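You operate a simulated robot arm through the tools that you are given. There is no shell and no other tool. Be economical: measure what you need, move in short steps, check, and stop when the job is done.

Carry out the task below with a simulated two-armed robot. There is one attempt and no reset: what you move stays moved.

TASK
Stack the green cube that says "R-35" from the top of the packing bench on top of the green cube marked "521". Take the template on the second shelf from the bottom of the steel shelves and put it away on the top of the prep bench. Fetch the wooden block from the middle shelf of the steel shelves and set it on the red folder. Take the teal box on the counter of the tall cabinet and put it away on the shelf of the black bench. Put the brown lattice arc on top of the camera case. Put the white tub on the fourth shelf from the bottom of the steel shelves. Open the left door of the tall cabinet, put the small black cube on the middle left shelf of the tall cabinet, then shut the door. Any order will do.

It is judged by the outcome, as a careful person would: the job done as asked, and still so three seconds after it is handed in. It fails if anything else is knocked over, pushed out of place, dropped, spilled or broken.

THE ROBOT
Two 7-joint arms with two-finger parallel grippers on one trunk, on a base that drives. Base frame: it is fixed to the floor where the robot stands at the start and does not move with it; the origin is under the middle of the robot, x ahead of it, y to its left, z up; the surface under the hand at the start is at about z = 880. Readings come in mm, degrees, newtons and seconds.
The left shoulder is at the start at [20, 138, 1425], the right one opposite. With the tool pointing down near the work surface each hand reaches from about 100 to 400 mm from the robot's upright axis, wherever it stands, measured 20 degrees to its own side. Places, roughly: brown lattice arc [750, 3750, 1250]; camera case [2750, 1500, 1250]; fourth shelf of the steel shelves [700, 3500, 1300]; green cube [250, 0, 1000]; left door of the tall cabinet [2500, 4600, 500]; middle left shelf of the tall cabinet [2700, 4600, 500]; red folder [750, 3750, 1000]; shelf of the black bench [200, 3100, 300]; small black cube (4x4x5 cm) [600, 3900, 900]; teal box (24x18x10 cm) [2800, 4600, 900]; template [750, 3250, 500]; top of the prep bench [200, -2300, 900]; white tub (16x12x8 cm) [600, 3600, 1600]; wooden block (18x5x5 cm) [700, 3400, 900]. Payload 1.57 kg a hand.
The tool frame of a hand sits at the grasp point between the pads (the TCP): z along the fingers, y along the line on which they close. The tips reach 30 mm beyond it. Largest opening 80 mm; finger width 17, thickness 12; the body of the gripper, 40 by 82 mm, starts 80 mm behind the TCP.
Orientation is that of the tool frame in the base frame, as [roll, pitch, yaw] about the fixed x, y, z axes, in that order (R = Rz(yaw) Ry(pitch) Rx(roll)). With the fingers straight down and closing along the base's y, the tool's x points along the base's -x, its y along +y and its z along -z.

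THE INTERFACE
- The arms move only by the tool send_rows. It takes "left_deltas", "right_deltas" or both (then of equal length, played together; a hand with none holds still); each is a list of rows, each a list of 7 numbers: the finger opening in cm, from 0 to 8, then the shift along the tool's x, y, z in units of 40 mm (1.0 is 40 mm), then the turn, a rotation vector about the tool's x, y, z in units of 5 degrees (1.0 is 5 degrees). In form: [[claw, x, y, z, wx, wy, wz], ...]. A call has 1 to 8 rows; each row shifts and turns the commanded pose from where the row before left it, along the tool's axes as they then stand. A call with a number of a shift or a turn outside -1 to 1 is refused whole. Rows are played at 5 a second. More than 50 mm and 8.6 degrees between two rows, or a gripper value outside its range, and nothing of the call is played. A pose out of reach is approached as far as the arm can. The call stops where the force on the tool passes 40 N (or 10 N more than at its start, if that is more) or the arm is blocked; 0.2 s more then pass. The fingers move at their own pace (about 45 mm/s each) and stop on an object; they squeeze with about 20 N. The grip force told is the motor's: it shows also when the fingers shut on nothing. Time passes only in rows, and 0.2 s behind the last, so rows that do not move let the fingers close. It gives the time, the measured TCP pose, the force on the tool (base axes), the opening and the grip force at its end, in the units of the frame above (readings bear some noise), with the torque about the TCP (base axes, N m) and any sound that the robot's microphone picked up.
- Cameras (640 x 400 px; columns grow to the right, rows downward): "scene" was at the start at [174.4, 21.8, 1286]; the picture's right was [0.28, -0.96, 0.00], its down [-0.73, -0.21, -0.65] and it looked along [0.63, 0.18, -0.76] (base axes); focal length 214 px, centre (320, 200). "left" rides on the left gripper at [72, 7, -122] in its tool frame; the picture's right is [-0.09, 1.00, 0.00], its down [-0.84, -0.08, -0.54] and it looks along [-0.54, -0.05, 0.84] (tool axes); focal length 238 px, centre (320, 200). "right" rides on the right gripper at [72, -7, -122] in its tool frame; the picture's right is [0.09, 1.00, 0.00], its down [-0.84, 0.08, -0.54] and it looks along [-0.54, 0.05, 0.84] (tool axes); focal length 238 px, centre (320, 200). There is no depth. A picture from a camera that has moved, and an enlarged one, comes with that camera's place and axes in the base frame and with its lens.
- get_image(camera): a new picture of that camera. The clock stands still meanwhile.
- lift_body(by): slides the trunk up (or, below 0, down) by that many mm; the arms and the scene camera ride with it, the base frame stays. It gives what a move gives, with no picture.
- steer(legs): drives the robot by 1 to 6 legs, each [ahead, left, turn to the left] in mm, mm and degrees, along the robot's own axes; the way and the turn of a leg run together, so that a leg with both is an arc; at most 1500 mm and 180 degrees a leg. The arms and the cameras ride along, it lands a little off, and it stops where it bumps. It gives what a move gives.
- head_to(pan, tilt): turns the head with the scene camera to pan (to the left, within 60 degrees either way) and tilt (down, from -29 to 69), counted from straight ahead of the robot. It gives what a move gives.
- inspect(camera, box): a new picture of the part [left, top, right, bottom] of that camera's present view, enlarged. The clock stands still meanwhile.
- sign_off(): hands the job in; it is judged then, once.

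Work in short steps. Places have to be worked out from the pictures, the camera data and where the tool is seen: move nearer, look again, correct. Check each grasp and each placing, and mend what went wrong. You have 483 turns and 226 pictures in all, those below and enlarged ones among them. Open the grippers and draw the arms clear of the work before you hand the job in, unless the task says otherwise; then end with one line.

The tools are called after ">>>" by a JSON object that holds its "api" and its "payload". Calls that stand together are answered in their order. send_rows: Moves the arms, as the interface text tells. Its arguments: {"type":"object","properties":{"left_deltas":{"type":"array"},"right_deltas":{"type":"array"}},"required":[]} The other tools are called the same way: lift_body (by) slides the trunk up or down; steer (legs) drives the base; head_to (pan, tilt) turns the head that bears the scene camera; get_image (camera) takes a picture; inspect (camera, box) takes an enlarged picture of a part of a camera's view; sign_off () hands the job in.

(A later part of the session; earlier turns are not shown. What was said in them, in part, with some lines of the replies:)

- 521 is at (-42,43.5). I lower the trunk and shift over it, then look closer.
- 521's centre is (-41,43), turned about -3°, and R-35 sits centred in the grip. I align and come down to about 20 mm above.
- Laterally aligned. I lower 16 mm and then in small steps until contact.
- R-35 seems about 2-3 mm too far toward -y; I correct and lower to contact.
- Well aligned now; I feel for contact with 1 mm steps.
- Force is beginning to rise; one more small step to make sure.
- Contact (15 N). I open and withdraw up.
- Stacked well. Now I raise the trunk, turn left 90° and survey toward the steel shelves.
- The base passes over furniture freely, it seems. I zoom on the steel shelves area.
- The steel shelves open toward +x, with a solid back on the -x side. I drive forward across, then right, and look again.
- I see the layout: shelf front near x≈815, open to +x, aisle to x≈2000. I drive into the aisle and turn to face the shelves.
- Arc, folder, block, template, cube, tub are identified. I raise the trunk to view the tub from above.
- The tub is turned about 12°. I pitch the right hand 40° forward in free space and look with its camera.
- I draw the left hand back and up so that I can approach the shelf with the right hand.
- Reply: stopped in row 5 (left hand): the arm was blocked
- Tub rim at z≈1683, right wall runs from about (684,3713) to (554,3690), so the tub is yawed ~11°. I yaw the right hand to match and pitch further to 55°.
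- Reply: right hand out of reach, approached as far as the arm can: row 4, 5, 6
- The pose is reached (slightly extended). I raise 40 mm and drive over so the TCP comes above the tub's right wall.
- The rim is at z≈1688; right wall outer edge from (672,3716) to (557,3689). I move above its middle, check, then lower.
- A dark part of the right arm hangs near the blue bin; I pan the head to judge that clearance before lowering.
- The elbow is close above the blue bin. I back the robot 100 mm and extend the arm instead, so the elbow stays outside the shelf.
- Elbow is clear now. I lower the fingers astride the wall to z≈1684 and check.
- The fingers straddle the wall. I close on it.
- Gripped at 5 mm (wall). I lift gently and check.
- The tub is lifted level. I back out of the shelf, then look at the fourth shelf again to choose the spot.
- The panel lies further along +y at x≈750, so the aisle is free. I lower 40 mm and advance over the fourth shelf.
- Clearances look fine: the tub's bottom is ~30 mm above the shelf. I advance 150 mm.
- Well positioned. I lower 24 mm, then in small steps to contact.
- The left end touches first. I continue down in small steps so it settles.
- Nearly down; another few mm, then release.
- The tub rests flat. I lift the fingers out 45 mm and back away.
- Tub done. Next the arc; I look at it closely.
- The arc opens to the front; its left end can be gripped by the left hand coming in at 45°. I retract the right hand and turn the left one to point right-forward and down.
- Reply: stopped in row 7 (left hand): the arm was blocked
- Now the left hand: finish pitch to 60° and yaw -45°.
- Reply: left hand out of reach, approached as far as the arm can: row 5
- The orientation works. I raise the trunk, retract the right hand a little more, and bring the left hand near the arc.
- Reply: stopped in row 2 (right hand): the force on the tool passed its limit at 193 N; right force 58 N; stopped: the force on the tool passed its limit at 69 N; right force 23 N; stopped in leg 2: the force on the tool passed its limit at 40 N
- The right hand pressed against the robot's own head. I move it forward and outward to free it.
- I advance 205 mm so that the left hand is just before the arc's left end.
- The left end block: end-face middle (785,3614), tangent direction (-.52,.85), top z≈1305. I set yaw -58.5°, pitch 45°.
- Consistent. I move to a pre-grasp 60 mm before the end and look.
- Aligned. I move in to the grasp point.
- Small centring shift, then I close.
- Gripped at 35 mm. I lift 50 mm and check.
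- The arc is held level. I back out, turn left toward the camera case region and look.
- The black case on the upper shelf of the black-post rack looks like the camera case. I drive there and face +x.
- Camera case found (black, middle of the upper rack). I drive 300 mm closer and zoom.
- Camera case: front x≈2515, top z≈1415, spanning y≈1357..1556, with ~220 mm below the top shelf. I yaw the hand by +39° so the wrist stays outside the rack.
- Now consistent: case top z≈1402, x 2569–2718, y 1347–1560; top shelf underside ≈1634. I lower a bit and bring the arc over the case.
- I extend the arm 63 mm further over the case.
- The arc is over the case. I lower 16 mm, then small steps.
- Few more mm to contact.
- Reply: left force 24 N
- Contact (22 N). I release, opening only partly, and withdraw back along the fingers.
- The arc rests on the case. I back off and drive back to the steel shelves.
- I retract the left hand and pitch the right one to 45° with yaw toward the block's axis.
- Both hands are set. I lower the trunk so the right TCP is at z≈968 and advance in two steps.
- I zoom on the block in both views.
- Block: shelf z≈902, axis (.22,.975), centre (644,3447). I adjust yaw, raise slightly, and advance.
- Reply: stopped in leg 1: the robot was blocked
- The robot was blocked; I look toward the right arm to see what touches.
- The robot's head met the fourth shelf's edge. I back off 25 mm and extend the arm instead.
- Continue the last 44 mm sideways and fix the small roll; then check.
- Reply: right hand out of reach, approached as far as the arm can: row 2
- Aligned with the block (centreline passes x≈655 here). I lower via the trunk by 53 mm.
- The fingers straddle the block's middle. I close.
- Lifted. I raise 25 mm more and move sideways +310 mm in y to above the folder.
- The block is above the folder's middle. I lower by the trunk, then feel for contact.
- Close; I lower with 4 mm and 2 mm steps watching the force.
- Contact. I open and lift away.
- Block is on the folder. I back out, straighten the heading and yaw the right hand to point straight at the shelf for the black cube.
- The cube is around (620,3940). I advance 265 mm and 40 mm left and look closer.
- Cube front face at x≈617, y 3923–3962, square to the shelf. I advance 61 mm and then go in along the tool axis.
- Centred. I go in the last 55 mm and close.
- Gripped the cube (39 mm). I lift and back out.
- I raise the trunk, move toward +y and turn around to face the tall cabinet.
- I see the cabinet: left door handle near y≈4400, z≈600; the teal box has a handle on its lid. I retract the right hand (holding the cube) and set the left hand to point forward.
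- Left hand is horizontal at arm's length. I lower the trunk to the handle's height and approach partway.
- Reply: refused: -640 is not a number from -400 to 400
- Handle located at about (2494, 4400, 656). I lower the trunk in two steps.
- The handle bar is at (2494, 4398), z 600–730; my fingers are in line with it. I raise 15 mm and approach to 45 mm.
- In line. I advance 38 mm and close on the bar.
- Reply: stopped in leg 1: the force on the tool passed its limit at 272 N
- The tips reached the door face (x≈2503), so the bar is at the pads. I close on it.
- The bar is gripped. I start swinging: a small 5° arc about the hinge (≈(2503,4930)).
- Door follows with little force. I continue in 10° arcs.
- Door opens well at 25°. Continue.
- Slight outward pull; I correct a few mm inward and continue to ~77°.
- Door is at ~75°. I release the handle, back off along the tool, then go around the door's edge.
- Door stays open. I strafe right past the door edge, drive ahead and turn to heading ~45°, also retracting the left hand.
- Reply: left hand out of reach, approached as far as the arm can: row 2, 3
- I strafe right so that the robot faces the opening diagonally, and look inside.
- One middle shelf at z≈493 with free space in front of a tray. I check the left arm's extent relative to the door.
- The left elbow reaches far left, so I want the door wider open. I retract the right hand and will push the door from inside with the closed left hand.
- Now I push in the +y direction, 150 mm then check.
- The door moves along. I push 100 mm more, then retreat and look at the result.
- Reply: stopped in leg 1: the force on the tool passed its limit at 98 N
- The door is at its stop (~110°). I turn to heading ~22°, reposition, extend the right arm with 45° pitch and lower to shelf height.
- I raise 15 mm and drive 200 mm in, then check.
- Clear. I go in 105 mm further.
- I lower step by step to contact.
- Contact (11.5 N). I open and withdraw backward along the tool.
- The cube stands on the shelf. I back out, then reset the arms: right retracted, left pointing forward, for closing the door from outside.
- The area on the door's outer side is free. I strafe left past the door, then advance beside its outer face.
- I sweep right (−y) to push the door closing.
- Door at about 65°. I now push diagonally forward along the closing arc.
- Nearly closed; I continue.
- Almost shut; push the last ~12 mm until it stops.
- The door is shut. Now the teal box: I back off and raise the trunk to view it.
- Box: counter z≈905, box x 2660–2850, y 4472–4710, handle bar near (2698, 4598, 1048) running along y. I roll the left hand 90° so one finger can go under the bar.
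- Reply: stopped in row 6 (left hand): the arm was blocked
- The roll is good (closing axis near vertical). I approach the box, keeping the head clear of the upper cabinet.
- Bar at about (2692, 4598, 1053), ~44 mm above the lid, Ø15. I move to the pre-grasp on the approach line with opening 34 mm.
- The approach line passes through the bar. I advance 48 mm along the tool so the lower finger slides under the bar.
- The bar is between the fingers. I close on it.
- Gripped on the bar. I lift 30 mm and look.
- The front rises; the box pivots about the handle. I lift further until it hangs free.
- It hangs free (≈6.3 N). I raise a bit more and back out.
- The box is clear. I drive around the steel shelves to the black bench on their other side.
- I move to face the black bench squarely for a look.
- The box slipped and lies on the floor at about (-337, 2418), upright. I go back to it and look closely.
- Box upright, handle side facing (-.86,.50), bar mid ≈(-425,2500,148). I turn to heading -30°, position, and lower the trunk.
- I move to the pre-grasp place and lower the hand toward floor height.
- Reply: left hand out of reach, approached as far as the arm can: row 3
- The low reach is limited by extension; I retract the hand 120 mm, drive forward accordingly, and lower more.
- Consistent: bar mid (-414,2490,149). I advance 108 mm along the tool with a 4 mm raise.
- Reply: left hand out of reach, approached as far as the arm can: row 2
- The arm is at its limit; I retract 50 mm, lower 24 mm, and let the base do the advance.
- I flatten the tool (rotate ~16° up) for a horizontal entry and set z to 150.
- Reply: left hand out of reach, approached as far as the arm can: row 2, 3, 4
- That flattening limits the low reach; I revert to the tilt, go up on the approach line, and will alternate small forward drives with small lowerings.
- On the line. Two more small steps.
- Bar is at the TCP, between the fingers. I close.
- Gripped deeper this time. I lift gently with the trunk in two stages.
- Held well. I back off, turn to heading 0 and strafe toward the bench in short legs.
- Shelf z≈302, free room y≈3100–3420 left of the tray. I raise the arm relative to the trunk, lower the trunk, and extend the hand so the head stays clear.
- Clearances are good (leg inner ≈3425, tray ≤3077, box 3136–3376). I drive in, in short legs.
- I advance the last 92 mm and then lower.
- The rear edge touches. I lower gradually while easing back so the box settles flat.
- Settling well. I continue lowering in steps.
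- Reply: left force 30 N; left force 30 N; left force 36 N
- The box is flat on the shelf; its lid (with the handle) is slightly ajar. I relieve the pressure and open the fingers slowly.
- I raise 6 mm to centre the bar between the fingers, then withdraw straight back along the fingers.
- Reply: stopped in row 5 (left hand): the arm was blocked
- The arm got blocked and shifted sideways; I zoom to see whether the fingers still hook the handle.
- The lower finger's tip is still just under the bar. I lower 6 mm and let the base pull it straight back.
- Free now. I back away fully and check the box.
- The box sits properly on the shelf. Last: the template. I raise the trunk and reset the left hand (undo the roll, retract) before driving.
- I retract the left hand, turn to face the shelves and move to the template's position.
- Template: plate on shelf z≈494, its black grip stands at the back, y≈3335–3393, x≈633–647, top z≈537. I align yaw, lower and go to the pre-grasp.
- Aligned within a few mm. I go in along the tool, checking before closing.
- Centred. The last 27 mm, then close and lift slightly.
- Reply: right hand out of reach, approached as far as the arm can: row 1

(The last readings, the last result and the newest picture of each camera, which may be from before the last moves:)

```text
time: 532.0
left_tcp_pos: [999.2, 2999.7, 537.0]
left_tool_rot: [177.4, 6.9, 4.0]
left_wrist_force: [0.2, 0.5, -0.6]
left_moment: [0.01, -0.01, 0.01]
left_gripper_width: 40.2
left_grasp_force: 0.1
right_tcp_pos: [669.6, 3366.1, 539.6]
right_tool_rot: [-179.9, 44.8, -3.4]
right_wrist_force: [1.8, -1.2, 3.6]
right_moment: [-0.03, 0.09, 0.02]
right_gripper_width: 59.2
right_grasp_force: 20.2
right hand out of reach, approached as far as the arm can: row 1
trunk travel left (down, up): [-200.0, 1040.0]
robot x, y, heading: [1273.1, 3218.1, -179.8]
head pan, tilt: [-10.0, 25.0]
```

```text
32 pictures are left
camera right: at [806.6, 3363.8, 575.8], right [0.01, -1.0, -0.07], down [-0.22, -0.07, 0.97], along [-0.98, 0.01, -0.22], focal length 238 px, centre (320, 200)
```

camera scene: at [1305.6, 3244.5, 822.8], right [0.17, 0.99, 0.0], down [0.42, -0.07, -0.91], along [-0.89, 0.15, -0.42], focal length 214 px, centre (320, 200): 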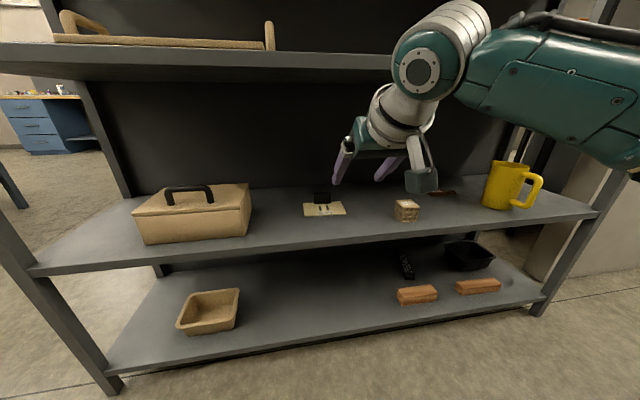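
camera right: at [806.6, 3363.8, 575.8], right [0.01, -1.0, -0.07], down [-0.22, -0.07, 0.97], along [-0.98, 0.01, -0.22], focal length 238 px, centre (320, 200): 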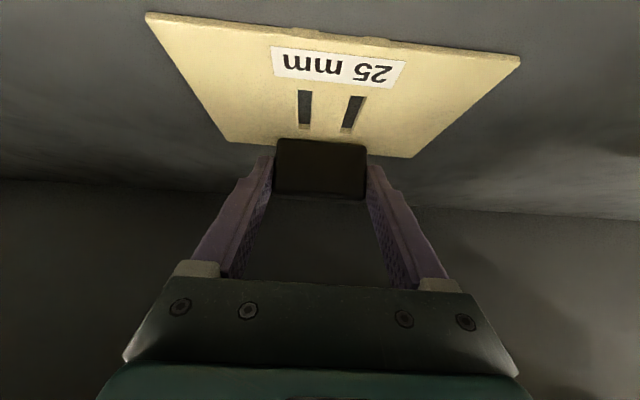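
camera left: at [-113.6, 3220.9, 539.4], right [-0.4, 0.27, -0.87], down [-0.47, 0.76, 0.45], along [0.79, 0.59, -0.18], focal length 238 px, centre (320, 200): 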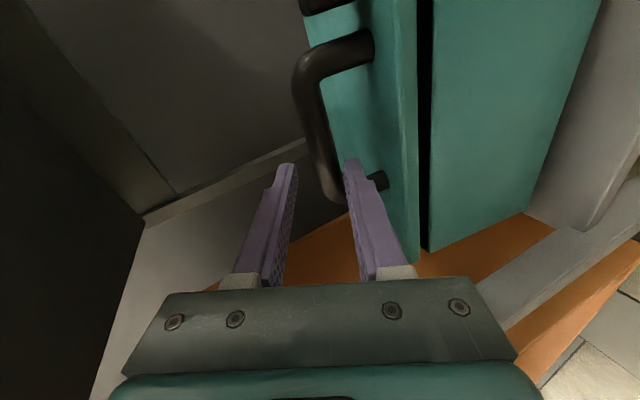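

Gripped only with the fingertip ends (reach limit). I reopen, advance the base 15 mm and lower 8 mm, then regrip.

>>> {"api": "send_rows", "payload": {"right_deltas": [[7.5, 0, 0, 0, 0, 0, 0], [7.5, 0, 0, 0, 0, 0, 0], [7.5, 0, 0, 0, 0, 0, 0]]}}

>>> {"api": "steer", "payload": {"legs": [[14, 0, 0]]}}

>>> {"api": "lift_body", "payload": {"by": -7}}

>>> {"api": "send_rows", "payload": {"right_deltas": [[6, 0, 0, 0, 0, 0, 0], [4.5, 0, 0, 0, 0, 0, 0], [4.5, 0, 0, 0, 0, 0, 0]]}}

>>> {"api": "lift_body", "payload": {"by": 50}}

>>> {"api": "get_image", "payload": {"camera": "right"}}

```text
time: 532.8
left_tcp_pos: [998.6, 3000.7, 536.0]
left_tool_rot: [177.5, 6.8, 3.9]
left_wrist_force: [0.3, -0.1, -0.4]
left_moment: [0.02, -0.01, -0.01]
left_gripper_width: 39.8
left_grasp_force: 0.1
right_tcp_pos: [669.6, 3367.4, 538.5]
right_tool_rot: [-179.8, 44.7, -3.4]
right_wrist_force: [0.0, 0.4, -0.6]
right_moment: [-0.02, 0.01, -0.01]
right_gripper_width: 74.8
right_grasp_force: 0.0
trunk travel left (down, up): [-200.0, 1040.0]
robot x, y, heading: [1271.4, 3218.3, -180.1]
head pan, tilt: [-10.0, 25.0]
```

```text
time: 533.5
left_tcp_pos: [986.8, 3001.5, 536.2]
left_tool_rot: [177.4, 6.8, 4.0]
left_wrist_force: [0.1, -0.2, -0.1]
left_moment: [-0.02, 0.0, 0.0]
left_gripper_width: 39.9
left_grasp_force: 0.1
right_tcp_pos: [658.6, 3365.3, 538.3]
right_tool_rot: [-179.7, 44.6, -3.4]
right_wrist_force: [0.9, 0.0, -0.2]
right_moment: [0.01, 0.02, 0.0]
right_gripper_width: 75.1
right_grasp_force: 0.1
trunk travel left (down, up): [-200.0, 1040.0]
robot x, y, heading: [1258.5, 3221.0, -179.7]
head pan, tilt: [-10.0, 25.0]
```

```text
time: 534.1
left_tcp_pos: [985.1, 3001.3, 530.6]
left_tool_rot: [177.4, 6.9, 3.9]
left_wrist_force: [1.0, 0.0, 0.3]
left_moment: [-0.01, 0.01, 0.02]
left_gripper_width: 40.0
left_grasp_force: 0.0
right_tcp_pos: [657.4, 3366.1, 531.6]
right_tool_rot: [-179.9, 44.7, -3.3]
right_wrist_force: [-0.3, 1.1, 0.2]
right_moment: [-0.01, 0.0, 0.01]
right_gripper_width: 75.1
right_grasp_force: 0.0
trunk travel left (down, up): [-193.0, 1047.0]
robot x, y, heading: [1259.5, 3216.6, -179.7]
head pan, tilt: [-10.0, 25.0]
```

```text
time: 534.9
left_tcp_pos: [984.9, 3000.5, 528.7]
left_tool_rot: [177.5, 6.9, 4.0]
left_wrist_force: [-0.5, -0.1, 0.2]
left_moment: [0.02, 0.02, 0.0]
left_gripper_width: 40.0
left_grasp_force: 0.1
right_tcp_pos: [656.4, 3367.0, 532.0]
right_tool_rot: [-179.9, 44.7, -3.3]
right_wrist_force: [1.3, 0.0, 1.0]
right_moment: [-0.02, 0.01, 0.0]
right_gripper_width: 59.6
right_grasp_force: 20.1
trunk travel left (down, up): [-193.0, 1047.0]
robot x, y, heading: [1257.8, 3219.2, -179.8]
head pan, tilt: [-10.0, 25.0]
```

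```text
time: 535.8
left_tcp_pos: [985.0, 3000.1, 580.4]
left_tool_rot: [177.5, 6.9, 4.0]
left_wrist_force: [-0.8, 0.5, 0.0]
left_moment: [0.0, -0.02, -0.04]
left_gripper_width: 40.2
left_grasp_force: 0.1
right_tcp_pos: [656.8, 3366.0, 581.9]
right_tool_rot: [-179.7, 44.6, -3.4]
right_wrist_force: [-0.1, -0.3, 0.0]
right_moment: [-0.02, 0.01, 0.0]
right_gripper_width: 59.2
right_grasp_force: 19.8
trunk travel left (down, up): [-243.0, 997.0]
robot x, y, heading: [1262.4, 3221.4, -179.5]
head pan, tilt: [-10.0, 25.0]
```

```text
31 pictures are left
camera right: at [793.3, 3364.2, 618.2], right [0.01, -1.0, -0.07], down [-0.22, -0.07, 0.97], along [-0.98, 0.01, -0.22], focal length 238 px, centre (320, 200)
```

right: 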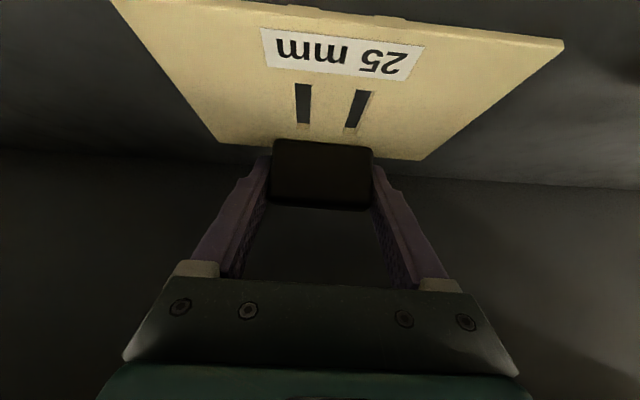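

The template is held level. I back out, raise the trunk, and drive to the prep bench.

>>> {"api": "steer", "payload": {"legs": [[-440, 0, 0]]}}

>>> {"api": "lift_body", "payload": {"by": 400}}

>>> {"api": "lift_body", "payload": {"by": 120}}

>>> {"api": "steer", "payload": {"legs": [[0, 0, 90], [1500, 0, 0], [1500, 0, 0], [1450, 0, 0], [0, -1300, 0]]}}

>>> {"api": "head_to", "payload": {"pan": 0, "tilt": 30}}

>>> {"api": "get_image", "payload": {"camera": "scene"}}

```text
time: 538.5
left_tcp_pos: [1419.9, 3002.4, 579.9]
left_tool_rot: [177.5, 6.9, 4.0]
left_wrist_force: [0.7, -0.1, -0.3]
left_moment: [-0.02, 0.02, 0.04]
left_gripper_width: 40.0
left_grasp_force: 0.1
right_tcp_pos: [1090.8, 3367.3, 582.1]
right_tool_rot: [-179.9, 44.7, -3.3]
right_wrist_force: [0.7, 1.0, -0.3]
right_moment: [0.0, -0.01, 0.01]
right_gripper_width: 59.5
right_grasp_force: 20.1
trunk travel left (down, up): [-243.0, 997.0]
robot x, y, heading: [1695.0, 3223.9, -179.8]
head pan, tilt: [-10.0, 25.0]
```

```text
time: 542.3
left_tcp_pos: [1420.4, 3003.1, 980.4]
left_tool_rot: [177.3, 6.9, 4.0]
left_wrist_force: [1.0, -0.2, -0.6]
left_moment: [-0.05, -0.01, -0.01]
left_gripper_width: 40.0
left_grasp_force: 0.0
right_tcp_pos: [1091.2, 3368.1, 983.1]
right_tool_rot: [-179.8, 44.7, -3.4]
right_wrist_force: [0.4, 0.3, -0.1]
right_moment: [-0.01, 0.03, 0.0]
right_gripper_width: 59.3
right_grasp_force: 19.9
trunk travel left (down, up): [-643.0, 597.0]
robot x, y, heading: [1696.0, 3221.1, -179.7]
head pan, tilt: [-10.0, 25.0]
```

```text
time: 543.8
left_tcp_pos: [1419.7, 3002.6, 1099.6]
left_tool_rot: [177.4, 6.9, 4.0]
left_wrist_force: [0.0, 0.1, 0.1]
left_moment: [0.03, -0.01, -0.01]
left_gripper_width: 40.0
left_grasp_force: 0.1
right_tcp_pos: [1091.0, 3367.7, 1101.8]
right_tool_rot: [-179.8, 44.7, -3.4]
right_wrist_force: [0.3, 0.3, -0.4]
right_moment: [-0.02, 0.02, 0.02]
right_gripper_width: 59.3
right_grasp_force: 19.5
trunk travel left (down, up): [-763.0, 477.0]
robot x, y, heading: [1691.0, 3220.8, -179.9]
head pan, tilt: [-10.0, 25.0]
```

```text
time: 575.2
left_tcp_pos: [586.2, -1515.8, 1099.8]
left_tool_rot: [177.4, 6.8, 93.0]
left_wrist_force: [0.1, -0.4, -0.4]
left_moment: [0.0, -0.01, 0.04]
left_gripper_width: 40.1
left_grasp_force: 0.1
right_tcp_pos: [213.7, -1838.3, 1102.4]
right_tool_rot: [-179.8, 44.7, 85.7]
right_wrist_force: [0.3, 0.0, -1.0]
right_moment: [0.03, 0.01, 0.0]
right_gripper_width: 59.5
right_grasp_force: 20.2
trunk travel left (down, up): [-763.0, 477.0]
robot x, y, heading: [371.2, -1234.1, -90.6]
head pan, tilt: [-10.0, 25.0]
```

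```text
time: 575.9
left_tcp_pos: [585.4, -1515.6, 1099.8]
left_tool_rot: [177.4, 6.9, 93.1]
left_wrist_force: [0.3, 0.6, 0.6]
left_moment: [0.0, 0.01, -0.02]
left_gripper_width: 40.0
left_grasp_force: 0.0
right_tcp_pos: [214.4, -1838.3, 1101.6]
right_tool_rot: [-179.9, 44.7, 85.7]
right_wrist_force: [-0.7, 0.2, -0.5]
right_moment: [0.0, -0.02, 0.01]
right_gripper_width: 59.5
right_grasp_force: 20.3
trunk travel left (down, up): [-763.0, 477.0]
robot x, y, heading: [377.7, -1238.7, -90.8]
head pan, tilt: [0.0, 30.0]
```

```text
30 pictures are left
camera scene: at [369.2, -1426.4, 1277.9], right [-1.0, 0.01, 0.0], down [0.01, 0.5, -0.87], along [-0.01, -0.87, -0.5], focal length 214 px, centre (320, 200)
```

scene: 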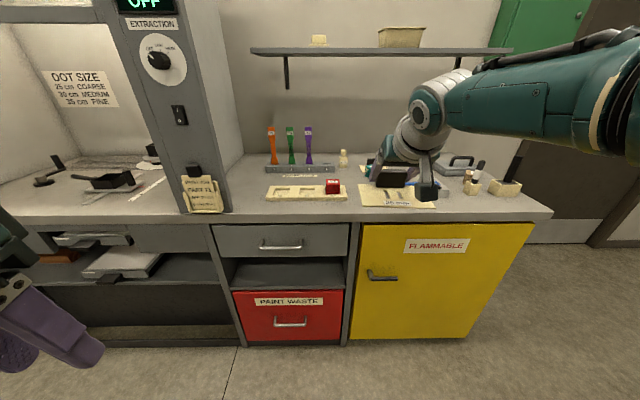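

I look for free room on the prep bench top.

>>> {"api": "inspect", "payload": {"camera": "scene", "box": [210, 110, 560, 230]}}

>>> {"api": "get_image", "payload": {"camera": "right"}}

```text
1.83 times, centred on (385, 170) of scene
camera zoom: at [369.2, -1426.4, 1277.9], right [-1.0, 0.01, 0.0], down [0.01, 0.5, -0.87], along [-0.01, -0.87, -0.5], focal length 392 px, centre (201, 255)
```

zoom: 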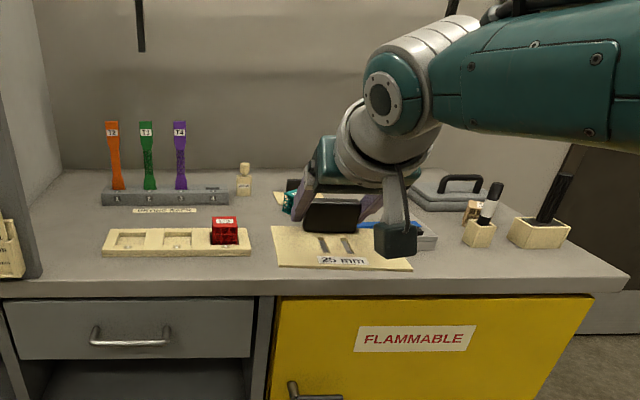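

```text
28 pictures are left
camera right: at [218.2, -1701.7, 1138.4], right [1.0, -0.01, -0.07], down [0.06, -0.22, 0.97], along [-0.03, -0.98, -0.22], focal length 238 px, centre (320, 200)
```

right: 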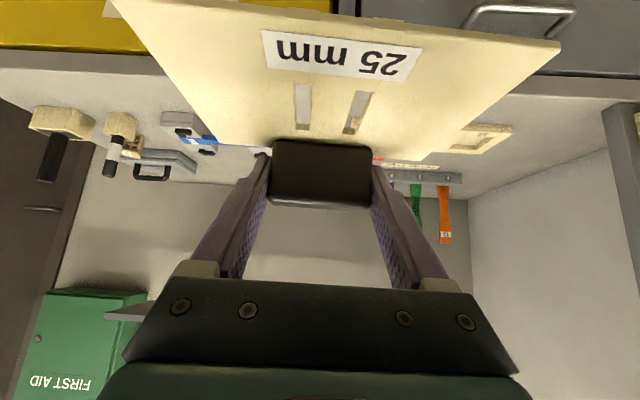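

I shift aside and raise for a clear overhead look.

>>> {"api": "lift_body", "payload": {"by": 200}}

>>> {"api": "steer", "payload": {"legs": [[150, -330, 0]]}}

>>> {"api": "head_to", "payload": {"pan": 20, "tilt": 45}}

>>> {"api": "get_image", "payload": {"camera": "scene"}}

```text
time: 578.0
left_tcp_pos: [587.3, -1515.7, 1300.0]
left_tool_rot: [177.4, 6.9, 93.0]
left_wrist_force: [-0.3, 0.0, -1.1]
left_moment: [-0.04, -0.04, -0.02]
left_gripper_width: 40.1
left_grasp_force: 0.1
right_tcp_pos: [214.0, -1837.9, 1302.2]
right_tool_rot: [-179.8, 44.7, 85.7]
right_wrist_force: [0.0, 0.9, 0.5]
right_moment: [-0.02, -0.03, 0.0]
right_gripper_width: 59.2
right_grasp_force: 20.1
trunk travel left (down, up): [-963.0, 277.0]
robot x, y, heading: [367.4, -1239.5, -90.8]
head pan, tilt: [0.0, 30.0]
```

```text
time: 580.4
left_tcp_pos: [254.2, -1662.5, 1300.9]
left_tool_rot: [177.4, 6.9, 93.0]
left_wrist_force: [0.1, 0.5, -0.6]
left_moment: [-0.03, -0.02, -0.02]
left_gripper_width: 40.1
left_grasp_force: 0.1
right_tcp_pos: [-117.4, -1984.5, 1301.7]
right_tool_rot: [-179.8, 44.7, 85.7]
right_wrist_force: [-0.6, 0.4, -0.7]
right_moment: [-0.05, -0.03, 0.01]
right_gripper_width: 59.3
right_grasp_force: 19.5
trunk travel left (down, up): [-963.0, 277.0]
robot x, y, heading: [42.4, -1380.4, -91.3]
head pan, tilt: [0.0, 30.0]
```

```text
time: 581.2
left_tcp_pos: [255.0, -1661.3, 1299.7]
left_tool_rot: [177.4, 6.9, 93.1]
left_wrist_force: [-0.2, 0.1, -0.6]
left_moment: [-0.02, 0.01, 0.01]
left_gripper_width: 39.6
left_grasp_force: 0.1
right_tcp_pos: [-117.1, -1983.8, 1301.5]
right_tool_rot: [-179.8, 44.7, 85.6]
right_wrist_force: [0.3, -0.3, -0.5]
right_moment: [0.02, -0.03, -0.01]
right_gripper_width: 59.4
right_grasp_force: 20.0
trunk travel left (down, up): [-963.0, 277.0]
robot x, y, heading: [38.1, -1377.2, -91.0]
head pan, tilt: [20.0, 45.0]
```

```text
27 pictures are left
camera scene: at [65.5, -1558.3, 1455.3], right [-0.94, -0.33, 0.0], down [-0.23, 0.67, -0.71], along [0.23, -0.67, -0.71], focal length 214 px, centre (320, 200)
```

scene: 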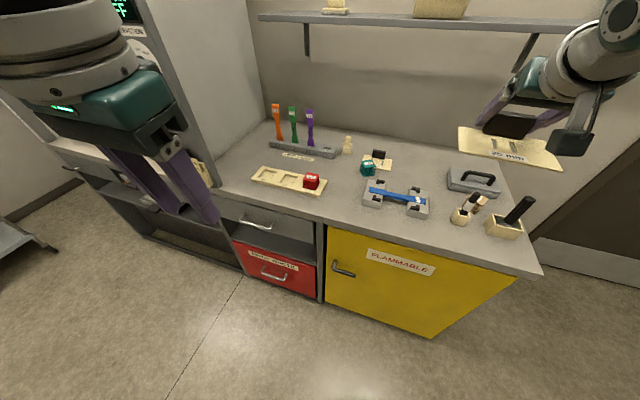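

There's a free place at about x 100–240, y -2000..-2150 between the tan rack and the grey tray. I straighten the heading and move above it.

>>> {"api": "steer", "payload": {"legs": [[0, 0, 4.3], [0, 310, 0]]}}

```text
time: 583.8
left_tcp_pos: [584.5, -1624.9, 1299.0]
left_tool_rot: [177.4, 7.0, 97.3]
left_wrist_force: [0.0, -0.1, 0.4]
left_moment: [0.0, 0.01, -0.03]
left_gripper_width: 40.0
left_grasp_force: 0.1
right_tcp_pos: [238.3, -1974.7, 1302.5]
right_tool_rot: [-179.9, 44.7, 90.0]
right_wrist_force: [0.0, 0.1, -1.2]
right_moment: [-0.02, 0.0, 0.02]
right_gripper_width: 59.5
right_grasp_force: 20.2
trunk travel left (down, up): [-963.0, 277.0]
robot x, y, heading: [352.0, -1360.1, -86.6]
head pan, tilt: [20.0, 45.0]
```

>>> {"api": "steer", "payload": {"legs": [[117, -73, 0]]}}

>>> {"api": "lift_body", "payload": {"by": -290}}

>>> {"api": "head_to", "payload": {"pan": -10, "tilt": 35}}

>>> {"api": "get_image", "payload": {"camera": "scene"}}

>>> {"api": "get_image", "payload": {"camera": "right"}}

```text
time: 585.1
left_tcp_pos: [518.8, -1746.3, 1299.6]
left_tool_rot: [177.4, 6.9, 97.4]
left_wrist_force: [-0.1, 0.0, -0.3]
left_moment: [0.02, 0.01, -0.03]
left_gripper_width: 40.0
left_grasp_force: 0.1
right_tcp_pos: [172.6, -2095.0, 1301.8]
right_tool_rot: [-179.9, 44.6, 89.9]
right_wrist_force: [0.6, 0.6, -1.0]
right_moment: [-0.03, 0.0, 0.0]
right_gripper_width: 59.5
right_grasp_force: 19.8
trunk travel left (down, up): [-963.0, 277.0]
robot x, y, heading: [284.4, -1485.7, -86.5]
head pan, tilt: [20.0, 45.0]
```

```text
time: 588.0
left_tcp_pos: [518.5, -1745.8, 1010.3]
left_tool_rot: [177.4, 6.8, 97.4]
left_wrist_force: [-0.8, 0.0, 0.4]
left_moment: [0.01, -0.03, 0.01]
left_gripper_width: 40.1
left_grasp_force: 0.0
right_tcp_pos: [173.2, -2094.5, 1010.2]
right_tool_rot: [-179.8, 44.7, 90.0]
right_wrist_force: [0.0, -0.2, -0.4]
right_moment: [0.01, -0.05, 0.0]
right_gripper_width: 59.3
right_grasp_force: 20.0
trunk travel left (down, up): [-673.0, 567.0]
robot x, y, heading: [282.2, -1479.3, -86.3]
head pan, tilt: [20.0, 45.0]
```

```text
time: 589.0
left_tcp_pos: [519.3, -1745.3, 1009.3]
left_tool_rot: [177.4, 6.9, 97.3]
left_wrist_force: [-0.1, -0.3, -0.1]
left_moment: [0.01, 0.02, -0.03]
left_gripper_width: 40.1
left_grasp_force: 0.1
right_tcp_pos: [171.7, -2094.7, 1011.4]
right_tool_rot: [-179.9, 44.7, 90.0]
right_wrist_force: [-0.1, -0.6, -1.0]
right_moment: [-0.01, 0.04, -0.01]
right_gripper_width: 59.2
right_grasp_force: 20.0
trunk travel left (down, up): [-673.0, 567.0]
robot x, y, heading: [286.4, -1483.3, -86.4]
head pan, tilt: [-10.0, 35.0]
```

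```text
26 pictures are left
camera scene: at [281.0, -1670.3, 1180.0], right [-0.99, 0.11, 0.0], down [0.06, 0.57, -0.82], along [-0.09, -0.81, -0.57], focal length 214 px, centre (320, 200)
```

scene: 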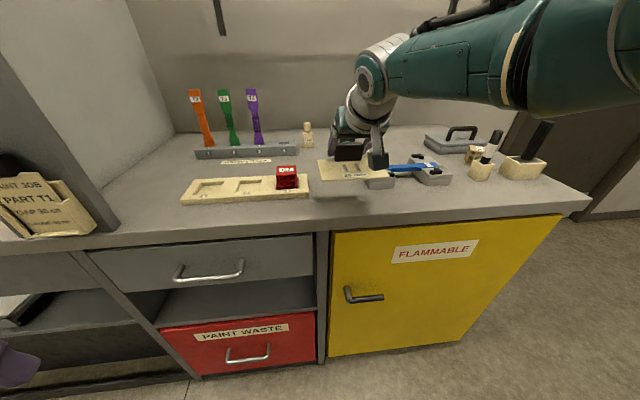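

```text
25 pictures are left
camera right: at [166.3, -1958.8, 1048.2], right [1.0, 0.06, -0.07], down [0.08, -0.21, 0.97], along [0.05, -0.97, -0.22], focal length 238 px, centre (320, 200)
```

right: 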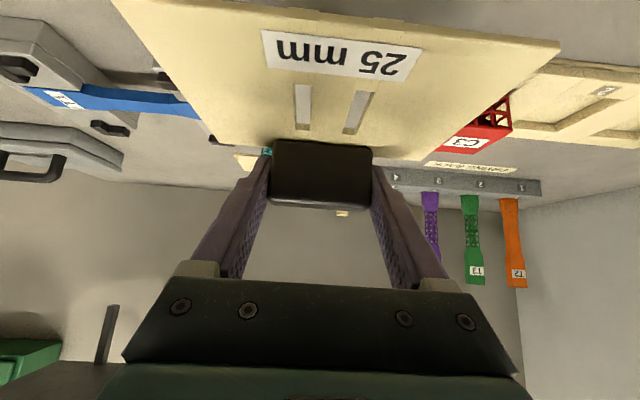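

Refined: free between x≈112 and 261, and by shifting 12 mm to the front the plate lies clear of both neighbours. I adjust and lower.

>>> {"api": "steer", "payload": {"legs": [[-12, 8, 0]]}}

>>> {"api": "lift_body", "payload": {"by": -55}}

>>> {"api": "inspect", "payload": {"camera": "scene", "box": [240, 130, 440, 240]}}

```text
time: 589.7
left_tcp_pos: [526.0, -1734.2, 1010.4]
left_tool_rot: [177.4, 6.9, 97.3]
left_wrist_force: [-0.7, 0.3, 0.2]
left_moment: [-0.03, 0.01, 0.03]
left_gripper_width: 40.0
left_grasp_force: 0.1
right_tcp_pos: [180.8, -2083.4, 1011.5]
right_tool_rot: [-179.8, 44.7, 90.0]
right_wrist_force: [0.0, -0.5, -1.3]
right_moment: [-0.02, 0.01, 0.05]
right_gripper_width: 59.3
right_grasp_force: 20.0
trunk travel left (down, up): [-673.0, 567.0]
robot x, y, heading: [292.2, -1471.8, -86.4]
head pan, tilt: [-10.0, 35.0]
```

```text
time: 590.7
left_tcp_pos: [526.9, -1734.1, 955.4]
left_tool_rot: [177.4, 6.8, 97.3]
left_wrist_force: [-0.3, 0.1, -0.5]
left_moment: [0.03, 0.02, -0.01]
left_gripper_width: 40.0
left_grasp_force: 0.1
right_tcp_pos: [179.9, -2082.5, 957.2]
right_tool_rot: [-179.8, 44.7, 90.0]
right_wrist_force: [-0.3, 0.2, -0.7]
right_moment: [0.0, 0.0, -0.01]
right_gripper_width: 59.4
right_grasp_force: 20.4
trunk travel left (down, up): [-618.0, 622.0]
robot x, y, heading: [292.0, -1470.8, -86.8]
head pan, tilt: [-10.0, 35.0]
```

```text
3.20 times, centred on (340, 185) of scene
camera zoom: at [288.2, -1657.9, 1125.1], right [-0.99, 0.11, 0.0], down [0.07, 0.57, -0.82], along [-0.09, -0.81, -0.57], focal length 686 px, centre (256, 248)
```

zoom: 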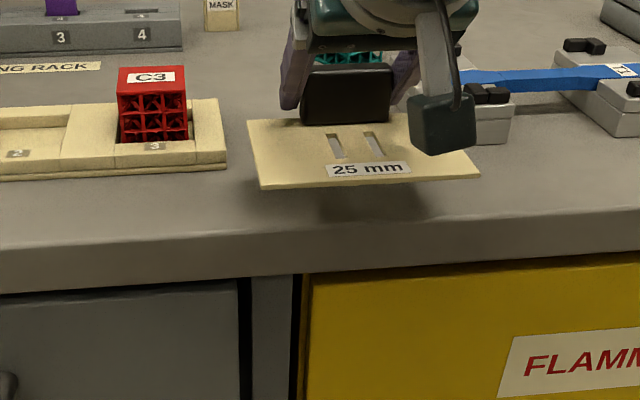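

Good place. I lower in small steps until contact.

>>> {"api": "lift_body", "payload": {"by": -12}}

>>> {"api": "lift_body", "payload": {"by": -4}}

>>> {"api": "lift_body", "payload": {"by": -3}}

>>> {"api": "inspect", "payload": {"camera": "scene", "box": [240, 110, 440, 220]}}

```text
time: 591.3
left_tcp_pos: [525.9, -1733.9, 941.5]
left_tool_rot: [177.5, 6.9, 97.3]
left_wrist_force: [-0.6, 0.4, 0.3]
left_moment: [0.02, -0.02, 0.04]
left_gripper_width: 39.9
left_grasp_force: 0.1
right_tcp_pos: [180.0, -2082.9, 944.0]
right_tool_rot: [-179.9, 44.6, 90.0]
right_wrist_force: [0.3, 0.2, -0.4]
right_moment: [-0.01, 0.0, 0.03]
right_gripper_width: 59.6
right_grasp_force: 20.0
trunk travel left (down, up): [-606.0, 634.0]
robot x, y, heading: [286.8, -1474.4, -86.5]
head pan, tilt: [-10.0, 35.0]
```

```text
time: 591.8
left_tcp_pos: [526.9, -1733.7, 938.1]
left_tool_rot: [177.4, 6.9, 97.3]
left_wrist_force: [0.5, -0.2, 0.3]
left_moment: [0.05, 0.01, 0.02]
left_gripper_width: 39.7
left_grasp_force: 0.1
right_tcp_pos: [179.3, -2082.9, 940.9]
right_tool_rot: [-179.8, 44.7, 90.1]
right_wrist_force: [-0.8, 0.6, 0.2]
right_moment: [-0.01, 0.01, 0.0]
right_gripper_width: 59.5
right_grasp_force: 20.5
trunk travel left (down, up): [-602.0, 638.0]
robot x, y, heading: [291.6, -1475.8, -86.7]
head pan, tilt: [-10.0, 35.0]
```

```text
time: 592.3
left_tcp_pos: [525.9, -1733.5, 935.7]
left_tool_rot: [177.4, 6.8, 97.3]
left_wrist_force: [-0.3, 0.6, -0.2]
left_moment: [-0.01, 0.04, -0.02]
left_gripper_width: 40.1
left_grasp_force: 0.0
right_tcp_pos: [180.3, -2081.4, 937.2]
right_tool_rot: [-179.8, 44.7, 90.0]
right_wrist_force: [-0.3, 0.3, -1.5]
right_moment: [0.02, 0.0, 0.01]
right_gripper_width: 59.6
right_grasp_force: 19.9
trunk travel left (down, up): [-599.0, 641.0]
robot x, y, heading: [295.6, -1471.4, -86.8]
head pan, tilt: [-10.0, 35.0]
```

```text
3.20 times, centred on (340, 165) of scene
camera zoom: at [288.2, -1657.9, 1106.0], right [-0.99, 0.11, 0.0], down [0.07, 0.57, -0.82], along [-0.09, -0.81, -0.57], focal length 686 px, centre (256, 312)
```

zoom: 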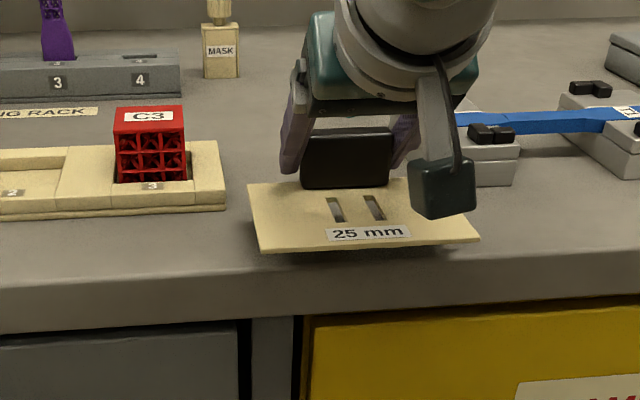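

>>> {"api": "lift_body", "payload": {"by": -4}}

>>> {"api": "lift_body", "payload": {"by": -4}}

>>> {"api": "lift_body", "payload": {"by": -4}}

>>> {"api": "inspect", "payload": {"camera": "scene", "box": [240, 100, 440, 210]}}

```text
time: 592.9
left_tcp_pos: [526.4, -1733.5, 931.9]
left_tool_rot: [177.3, 6.9, 97.3]
left_wrist_force: [-0.7, -0.5, 0.3]
left_moment: [-0.02, 0.01, 0.0]
left_gripper_width: 39.7
left_grasp_force: 0.0
right_tcp_pos: [178.8, -2082.3, 933.7]
right_tool_rot: [-179.8, 44.8, 89.9]
right_wrist_force: [-0.2, 0.0, -1.7]
right_moment: [-0.03, -0.01, -0.04]
right_gripper_width: 59.3
right_grasp_force: 20.2
trunk travel left (down, up): [-595.0, 645.0]
robot x, y, heading: [292.8, -1470.0, -86.5]
head pan, tilt: [-10.0, 35.0]
```

```text
time: 593.4
left_tcp_pos: [526.4, -1734.6, 927.4]
left_tool_rot: [177.4, 7.0, 97.3]
left_wrist_force: [-0.4, 0.3, 0.1]
left_moment: [0.01, 0.0, 0.03]
left_gripper_width: 39.8
left_grasp_force: 0.0
right_tcp_pos: [181.1, -2081.8, 929.9]
right_tool_rot: [-179.8, 44.6, 90.1]
right_wrist_force: [0.3, -0.3, -0.6]
right_moment: [0.01, 0.02, 0.02]
right_gripper_width: 59.7
right_grasp_force: 20.1
trunk travel left (down, up): [-591.0, 649.0]
robot x, y, heading: [291.0, -1471.2, -86.4]
head pan, tilt: [-10.0, 35.0]
```

```text
time: 593.9
left_tcp_pos: [526.3, -1734.8, 924.2]
left_tool_rot: [177.5, 6.9, 97.4]
left_wrist_force: [-0.6, 0.2, -0.4]
left_moment: [-0.02, 0.01, -0.03]
left_gripper_width: 40.2
left_grasp_force: 0.1
right_tcp_pos: [179.6, -2083.4, 925.6]
right_tool_rot: [-179.9, 44.6, 90.0]
right_wrist_force: [1.3, 0.0, -0.5]
right_moment: [0.01, 0.0, 0.01]
right_gripper_width: 59.1
right_grasp_force: 19.6
trunk travel left (down, up): [-587.0, 653.0]
robot x, y, heading: [289.6, -1471.4, -86.4]
head pan, tilt: [-10.0, 35.0]
```

```text
3.20 times, centred on (340, 155) of scene
camera zoom: at [288.2, -1657.9, 1094.0], right [-0.99, 0.11, 0.0], down [0.07, 0.57, -0.82], along [-0.09, -0.81, -0.57], focal length 686 px, centre (256, 344)
```

zoom: 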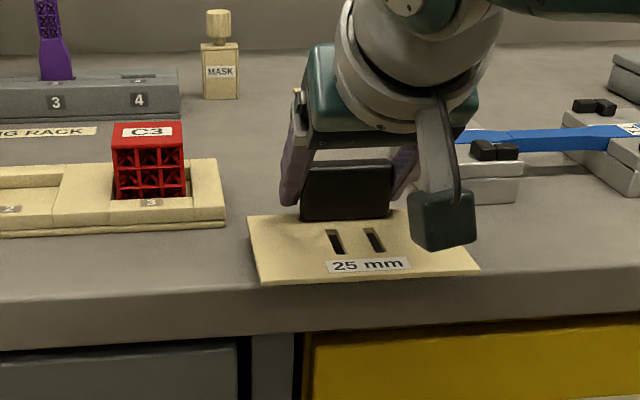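

The bench top is lower (~880) than assumed, so the plate sits close to the front edge. I raise 10 mm and shift 20 mm inward before lowering further.

>>> {"api": "lift_body", "payload": {"by": 10}}

>>> {"api": "steer", "payload": {"legs": [[20, -4, 0]]}}

>>> {"api": "lift_body", "payload": {"by": -14}}

>>> {"api": "lift_body", "payload": {"by": -4}}

>>> {"api": "lift_body", "payload": {"by": -3}}

>>> {"api": "inspect", "payload": {"camera": "scene", "box": [240, 90, 440, 200]}}

```text
time: 594.5
left_tcp_pos: [525.4, -1734.2, 932.9]
left_tool_rot: [177.5, 6.9, 97.3]
left_wrist_force: [0.4, -0.3, -0.1]
left_moment: [-0.01, 0.0, 0.0]
left_gripper_width: 39.9
left_grasp_force: 0.0
right_tcp_pos: [179.7, -2083.2, 935.0]
right_tool_rot: [-179.8, 44.7, 90.0]
right_wrist_force: [0.4, 0.2, -0.4]
right_moment: [-0.05, 0.01, -0.02]
right_gripper_width: 59.4
right_grasp_force: 19.9
trunk travel left (down, up): [-597.0, 643.0]
robot x, y, heading: [294.7, -1470.9, -86.7]
head pan, tilt: [-10.0, 35.0]
```

```text
time: 595.3
left_tcp_pos: [523.8, -1754.8, 934.4]
left_tool_rot: [177.3, 6.9, 97.3]
left_wrist_force: [-0.1, -0.3, 0.0]
left_moment: [0.0, 0.01, -0.02]
left_gripper_width: 40.0
left_grasp_force: 0.1
right_tcp_pos: [176.3, -2102.1, 935.0]
right_tool_rot: [-179.8, 44.7, 90.1]
right_wrist_force: [-0.5, 0.0, -0.7]
right_moment: [-0.01, 0.0, -0.01]
right_gripper_width: 59.2
right_grasp_force: 20.1
trunk travel left (down, up): [-597.0, 643.0]
robot x, y, heading: [287.2, -1491.5, -86.8]
head pan, tilt: [-10.0, 35.0]
```

```text
time: 595.9
left_tcp_pos: [523.9, -1753.7, 919.8]
left_tool_rot: [177.4, 6.8, 97.4]
left_wrist_force: [-0.7, -0.1, 0.0]
left_moment: [0.02, -0.04, 0.0]
left_gripper_width: 39.9
left_grasp_force: 0.1
right_tcp_pos: [178.0, -2102.9, 921.7]
right_tool_rot: [-180.0, 44.7, 90.0]
right_wrist_force: [-0.2, 0.1, 0.1]
right_moment: [-0.02, 0.0, 0.02]
right_gripper_width: 59.5
right_grasp_force: 19.8
trunk travel left (down, up): [-583.0, 657.0]
robot x, y, heading: [286.6, -1491.2, -86.8]
head pan, tilt: [-10.0, 35.0]
```

```text
time: 596.4
left_tcp_pos: [523.5, -1754.2, 916.3]
left_tool_rot: [177.5, 6.9, 97.3]
left_wrist_force: [0.2, 0.3, 0.5]
left_moment: [0.03, 0.01, -0.02]
left_gripper_width: 40.0
left_grasp_force: 0.1
right_tcp_pos: [177.1, -2102.0, 917.6]
right_tool_rot: [-179.8, 44.8, 89.8]
right_wrist_force: [-0.2, -0.1, -0.3]
right_moment: [0.0, 0.0, -0.01]
right_gripper_width: 59.4
right_grasp_force: 19.8
trunk travel left (down, up): [-579.0, 661.0]
robot x, y, heading: [287.9, -1486.1, -86.2]
head pan, tilt: [-10.0, 35.0]
```

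```text
time: 597.0
left_tcp_pos: [524.6, -1753.8, 912.2]
left_tool_rot: [177.4, 6.9, 97.3]
left_wrist_force: [0.3, -0.4, 0.0]
left_moment: [0.04, 0.0, -0.03]
left_gripper_width: 40.0
left_grasp_force: 0.1
right_tcp_pos: [177.1, -2102.3, 912.6]
right_tool_rot: [-179.8, 44.7, 89.9]
right_wrist_force: [-0.5, -0.1, -1.1]
right_moment: [-0.04, 0.01, -0.01]
right_gripper_width: 59.3
right_grasp_force: 20.1
trunk travel left (down, up): [-576.0, 664.0]
robot x, y, heading: [288.9, -1493.5, -86.3]
head pan, tilt: [-10.0, 35.0]
```

```text
3.20 times, centred on (340, 145) of scene
camera zoom: at [285.4, -1677.9, 1083.0], right [-0.99, 0.11, 0.0], down [0.07, 0.57, -0.82], along [-0.09, -0.81, -0.57], focal length 686 px, centre (256, 376)
```

zoom: 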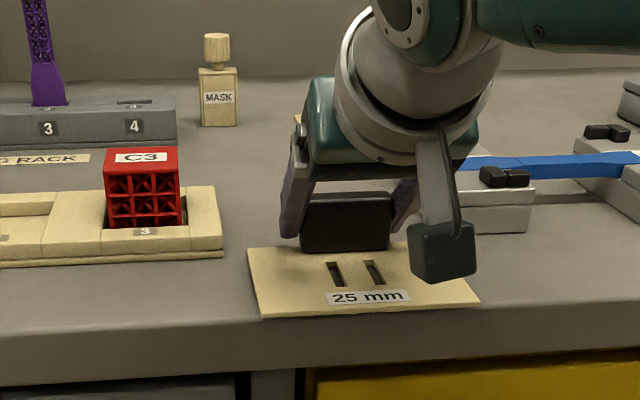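

The top is at ≈885 and the plate's front would be right at the edge; neighbours leave x 76–259. I raise, move 30 mm further in and 12 mm to −x, then lower again.

>>> {"api": "lift_body", "payload": {"by": 14}}

>>> {"api": "steer", "payload": {"legs": [[31, -10, 0]]}}

>>> {"api": "lift_body", "payload": {"by": -10}}

>>> {"api": "inspect", "payload": {"camera": "scene", "box": [240, 90, 440, 200]}}

```text
time: 597.6
left_tcp_pos: [523.5, -1753.7, 927.3]
left_tool_rot: [177.4, 6.8, 97.4]
left_wrist_force: [0.0, 0.2, 0.2]
left_moment: [0.0, 0.01, 0.03]
left_gripper_width: 40.0
left_grasp_force: 0.0
right_tcp_pos: [176.3, -2101.8, 929.4]
right_tool_rot: [-179.8, 44.7, 90.1]
right_wrist_force: [-0.4, 0.1, -0.3]
right_moment: [-0.01, -0.03, 0.0]
right_gripper_width: 59.6
right_grasp_force: 20.2
trunk travel left (down, up): [-590.0, 650.0]
robot x, y, heading: [287.9, -1491.0, -86.3]
head pan, tilt: [-10.0, 35.0]
```

```text
time: 598.4
left_tcp_pos: [515.2, -1785.4, 927.4]
left_tool_rot: [177.5, 6.9, 97.3]
left_wrist_force: [0.3, -0.8, 0.1]
left_moment: [0.02, -0.01, -0.01]
left_gripper_width: 40.1
left_grasp_force: 0.0
right_tcp_pos: [169.0, -2133.3, 928.2]
right_tool_rot: [-179.8, 44.8, 89.8]
right_wrist_force: [0.4, -0.1, 0.3]
right_moment: [0.01, -0.02, 0.0]
right_gripper_width: 59.2
right_grasp_force: 19.8
trunk travel left (down, up): [-590.0, 650.0]
robot x, y, heading: [276.9, -1522.1, -86.7]
head pan, tilt: [-10.0, 35.0]
```

```text
time: 599.0
left_tcp_pos: [515.8, -1784.3, 916.8]
left_tool_rot: [177.4, 6.9, 97.2]
left_wrist_force: [-0.8, 0.2, 0.0]
left_moment: [0.03, 0.01, -0.02]
left_gripper_width: 39.9
left_grasp_force: 0.0
right_tcp_pos: [170.2, -2133.9, 917.3]
right_tool_rot: [-180.0, 44.7, 89.9]
right_wrist_force: [-0.3, -0.6, -0.2]
right_moment: [0.0, -0.02, 0.03]
right_gripper_width: 59.6
right_grasp_force: 20.0
trunk travel left (down, up): [-580.0, 660.0]
robot x, y, heading: [281.2, -1521.6, -86.4]
head pan, tilt: [-10.0, 35.0]
```

```text
3.20 times, centred on (340, 145) of scene
camera zoom: at [277.2, -1709.3, 1087.0], right [-0.99, 0.11, 0.0], down [0.07, 0.57, -0.82], along [-0.09, -0.81, -0.57], focal length 686 px, centre (256, 376)
```

zoom: 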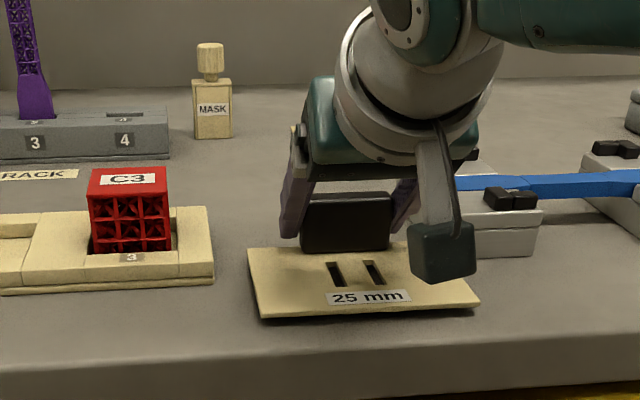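

Now it's well inside the edge and clear of both neighbours. I lower to contact.

>>> {"api": "lift_body", "payload": {"by": -5}}

>>> {"api": "lift_body", "payload": {"by": -3}}

>>> {"api": "lift_body", "payload": {"by": -3}}

>>> {"api": "lift_body", "payload": {"by": -3}}

```text
time: 599.5
left_tcp_pos: [515.1, -1784.6, 911.9]
left_tool_rot: [177.4, 6.9, 97.4]
left_wrist_force: [-0.5, -0.3, 0.1]
left_moment: [0.01, -0.02, -0.01]
left_gripper_width: 40.1
left_grasp_force: 0.1
right_tcp_pos: [168.8, -2134.6, 913.9]
right_tool_rot: [-179.8, 44.7, 89.9]
right_wrist_force: [1.0, 0.2, -0.5]
right_moment: [-0.02, 0.0, -0.02]
right_gripper_width: 59.3
right_grasp_force: 19.6
trunk travel left (down, up): [-575.0, 665.0]
robot x, y, heading: [282.2, -1521.2, -86.3]
head pan, tilt: [-10.0, 35.0]
```

```text
time: 600.1
left_tcp_pos: [514.2, -1785.4, 908.2]
left_tool_rot: [177.4, 6.9, 97.3]
left_wrist_force: [0.3, 0.0, -0.2]
left_moment: [0.01, -0.01, 0.01]
left_gripper_width: 39.9
left_grasp_force: 0.2
right_tcp_pos: [169.2, -2133.7, 912.3]
right_tool_rot: [-179.9, 44.9, 89.8]
right_wrist_force: [0.5, 3.0, 7.1]
right_moment: [0.11, -0.02, 0.0]
right_gripper_width: 59.2
right_grasp_force: 19.7
trunk travel left (down, up): [-572.0, 668.0]
robot x, y, heading: [279.9, -1522.2, -86.4]
head pan, tilt: [-10.0, 35.0]
```

```text
time: 600.6
left_tcp_pos: [513.9, -1787.0, 906.1]
left_tool_rot: [177.5, 7.1, 97.3]
left_wrist_force: [-0.3, 0.5, 0.0]
left_moment: [-0.03, -0.01, 0.0]
left_gripper_width: 39.7
left_grasp_force: 0.0
right_tcp_pos: [168.7, -2136.0, 909.6]
right_tool_rot: [-180.0, 45.0, 90.1]
right_wrist_force: [-0.1, 2.5, 14.4]
right_moment: [-0.08, 0.02, 0.01]
right_gripper_width: 59.7
right_grasp_force: 20.4
trunk travel left (down, up): [-569.0, 671.0]
robot x, y, heading: [281.5, -1523.5, -86.3]
head pan, tilt: [-10.0, 35.0]
```

```text
time: 601.1
left_tcp_pos: [514.5, -1786.1, 904.3]
left_tool_rot: [177.5, 7.0, 97.3]
left_wrist_force: [-0.3, -0.6, -0.1]
left_moment: [0.0, -0.01, 0.01]
left_gripper_width: 39.9
left_grasp_force: 0.0
right_tcp_pos: [169.5, -2135.7, 908.1]
right_tool_rot: [-180.0, 45.0, 89.8]
right_wrist_force: [-0.5, 5.8, 21.5]
right_moment: [-0.08, -0.43, 0.09]
right_gripper_width: 59.5
right_grasp_force: 19.9
trunk travel left (down, up): [-566.0, 674.0]
robot x, y, heading: [284.2, -1526.7, -86.6]
head pan, tilt: [-10.0, 35.0]
```

Contact. I ease up 4 mm, open, and withdraw back along the tool.

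>>> {"api": "lift_body", "payload": {"by": 5}}

>>> {"api": "send_rows", "payload": {"right_deltas": [[6.3, 0, 0, 0, 0, 0, 0], [7, 0, 0, 0, 0, 0, 0], [7.5, 0, 0, 0, 0, 0, 0], [7.5, 0, 0, -0.4, 0, 0, 0], [7.5, 0, 0, -0.9, 0, 0, 0], [7.5, 0, 0, -0.9, 0, 0, 0]]}}

>>> {"api": "lift_body", "payload": {"by": 80}}

>>> {"api": "steer", "payload": {"legs": [[-250, 0, 0]]}}

>>> {"api": "get_image", "payload": {"camera": "scene"}}

```text
time: 601.6
left_tcp_pos: [514.6, -1785.6, 908.7]
left_tool_rot: [177.4, 6.8, 97.3]
left_wrist_force: [0.7, 0.0, 0.5]
left_moment: [0.01, -0.02, 0.0]
left_gripper_width: 40.1
left_grasp_force: 0.0
right_tcp_pos: [167.7, -2133.2, 908.4]
right_tool_rot: [-179.7, 44.4, 89.9]
right_wrist_force: [-0.2, -0.9, 2.5]
right_moment: [-0.08, -0.14, -0.05]
right_gripper_width: 59.6
right_grasp_force: 19.6
trunk travel left (down, up): [-571.0, 669.0]
robot x, y, heading: [282.6, -1519.4, -86.6]
head pan, tilt: [-10.0, 35.0]
```

```text
time: 603.0
left_tcp_pos: [515.1, -1784.9, 907.4]
left_tool_rot: [177.4, 6.9, 97.2]
left_wrist_force: [-0.6, 0.2, 0.2]
left_moment: [0.02, 0.04, 0.02]
left_gripper_width: 40.0
left_grasp_force: 0.1
right_tcp_pos: [167.6, -2070.4, 972.9]
right_tool_rot: [-179.7, 44.6, 89.9]
right_wrist_force: [0.0, 0.6, 0.7]
right_moment: [-0.04, 0.0, 0.0]
right_gripper_width: 75.0
right_grasp_force: 0.1
trunk travel left (down, up): [-571.0, 669.0]
robot x, y, heading: [279.1, -1522.9, -86.2]
head pan, tilt: [-10.0, 35.0]
```

```text
time: 604.2
left_tcp_pos: [515.4, -1784.9, 987.8]
left_tool_rot: [177.4, 6.8, 97.2]
left_wrist_force: [-0.1, 0.1, 0.8]
left_moment: [0.01, 0.0, 0.02]
left_gripper_width: 40.1
left_grasp_force: 0.1
right_tcp_pos: [168.2, -2071.8, 1052.6]
right_tool_rot: [-179.8, 44.7, 89.9]
right_wrist_force: [0.4, 0.0, 0.1]
right_moment: [0.02, -0.01, -0.03]
right_gripper_width: 74.8
right_grasp_force: 0.1
trunk travel left (down, up): [-651.0, 589.0]
robot x, y, heading: [283.1, -1524.5, -86.9]
head pan, tilt: [-10.0, 35.0]
```

```text
time: 606.0
left_tcp_pos: [500.5, -1534.3, 986.5]
left_tool_rot: [177.3, 6.9, 97.3]
left_wrist_force: [-0.2, 0.4, -0.3]
left_moment: [0.0, -0.01, -0.03]
left_gripper_width: 39.9
left_grasp_force: 0.0
right_tcp_pos: [153.8, -1821.0, 1053.2]
right_tool_rot: [-179.8, 44.7, 89.9]
right_wrist_force: [0.0, -0.1, 0.2]
right_moment: [0.02, 0.04, 0.0]
right_gripper_width: 75.0
right_grasp_force: 0.0
trunk travel left (down, up): [-651.0, 589.0]
robot x, y, heading: [266.4, -1276.2, -86.5]
head pan, tilt: [-10.0, 35.0]
```

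```text
19 pictures are left
camera scene: at [262.0, -1459.5, 1158.0], right [-0.99, 0.11, 0.0], down [0.07, 0.57, -0.82], along [-0.09, -0.81, -0.57], focal length 214 px, centre (320, 200)
```

scene: 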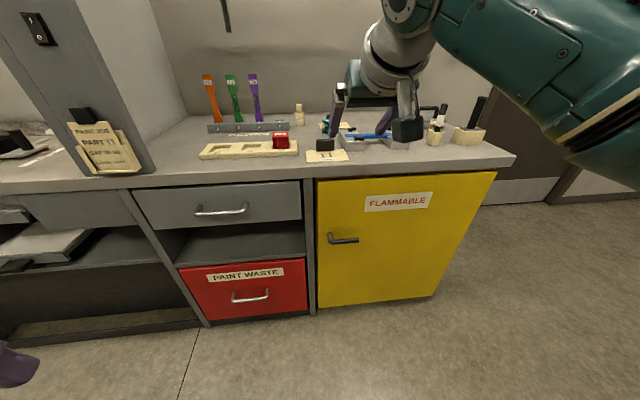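

The template lies on the bench. A final zoom, then I hand in with the hands open and clear.

>>> {"api": "inspect", "payload": {"camera": "scene", "box": [260, 110, 420, 190]}}

>>> {"api": "steer", "payload": {"legs": [[-250, 0, 0]]}}

```text
4.00 times, centred on (340, 150) of scene
camera zoom: at [262.0, -1459.5, 1158.0], right [-0.99, 0.11, 0.0], down [0.07, 0.57, -0.82], along [-0.09, -0.81, -0.57], focal length 858 px, centre (240, 400)
```

zoom: 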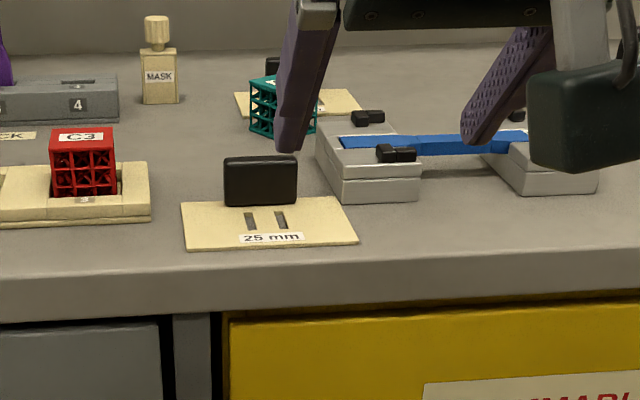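

```text
time: 607.9
left_tcp_pos: [484.6, -1285.7, 988.0]
left_tool_rot: [177.4, 6.8, 97.2]
left_wrist_force: [-0.6, 0.8, 1.1]
left_moment: [0.02, -0.02, 0.0]
left_gripper_width: 39.7
left_grasp_force: 0.0
right_tcp_pos: [139.3, -1571.8, 1052.7]
right_tool_rot: [-179.8, 44.7, 89.9]
right_wrist_force: [-0.5, 0.3, 1.2]
right_moment: [0.01, 0.04, 0.0]
right_gripper_width: 74.8
right_grasp_force: 0.1
trunk travel left (down, up): [-651.0, 589.0]
robot x, y, heading: [252.0, -1023.8, -86.5]
head pan, tilt: [-10.0, 35.0]
```

All seven parts are in place; I hand the job in.

>>> {"api": "sign_off", "payload": {}}

```text
The job is handed in.
```

All seven parts of the task are done and the job is handed in; the teal box fell to the floor once on the way, landed upright, and now sits on the black bench's shelf with its lid seen slightly ajar in the last close view.
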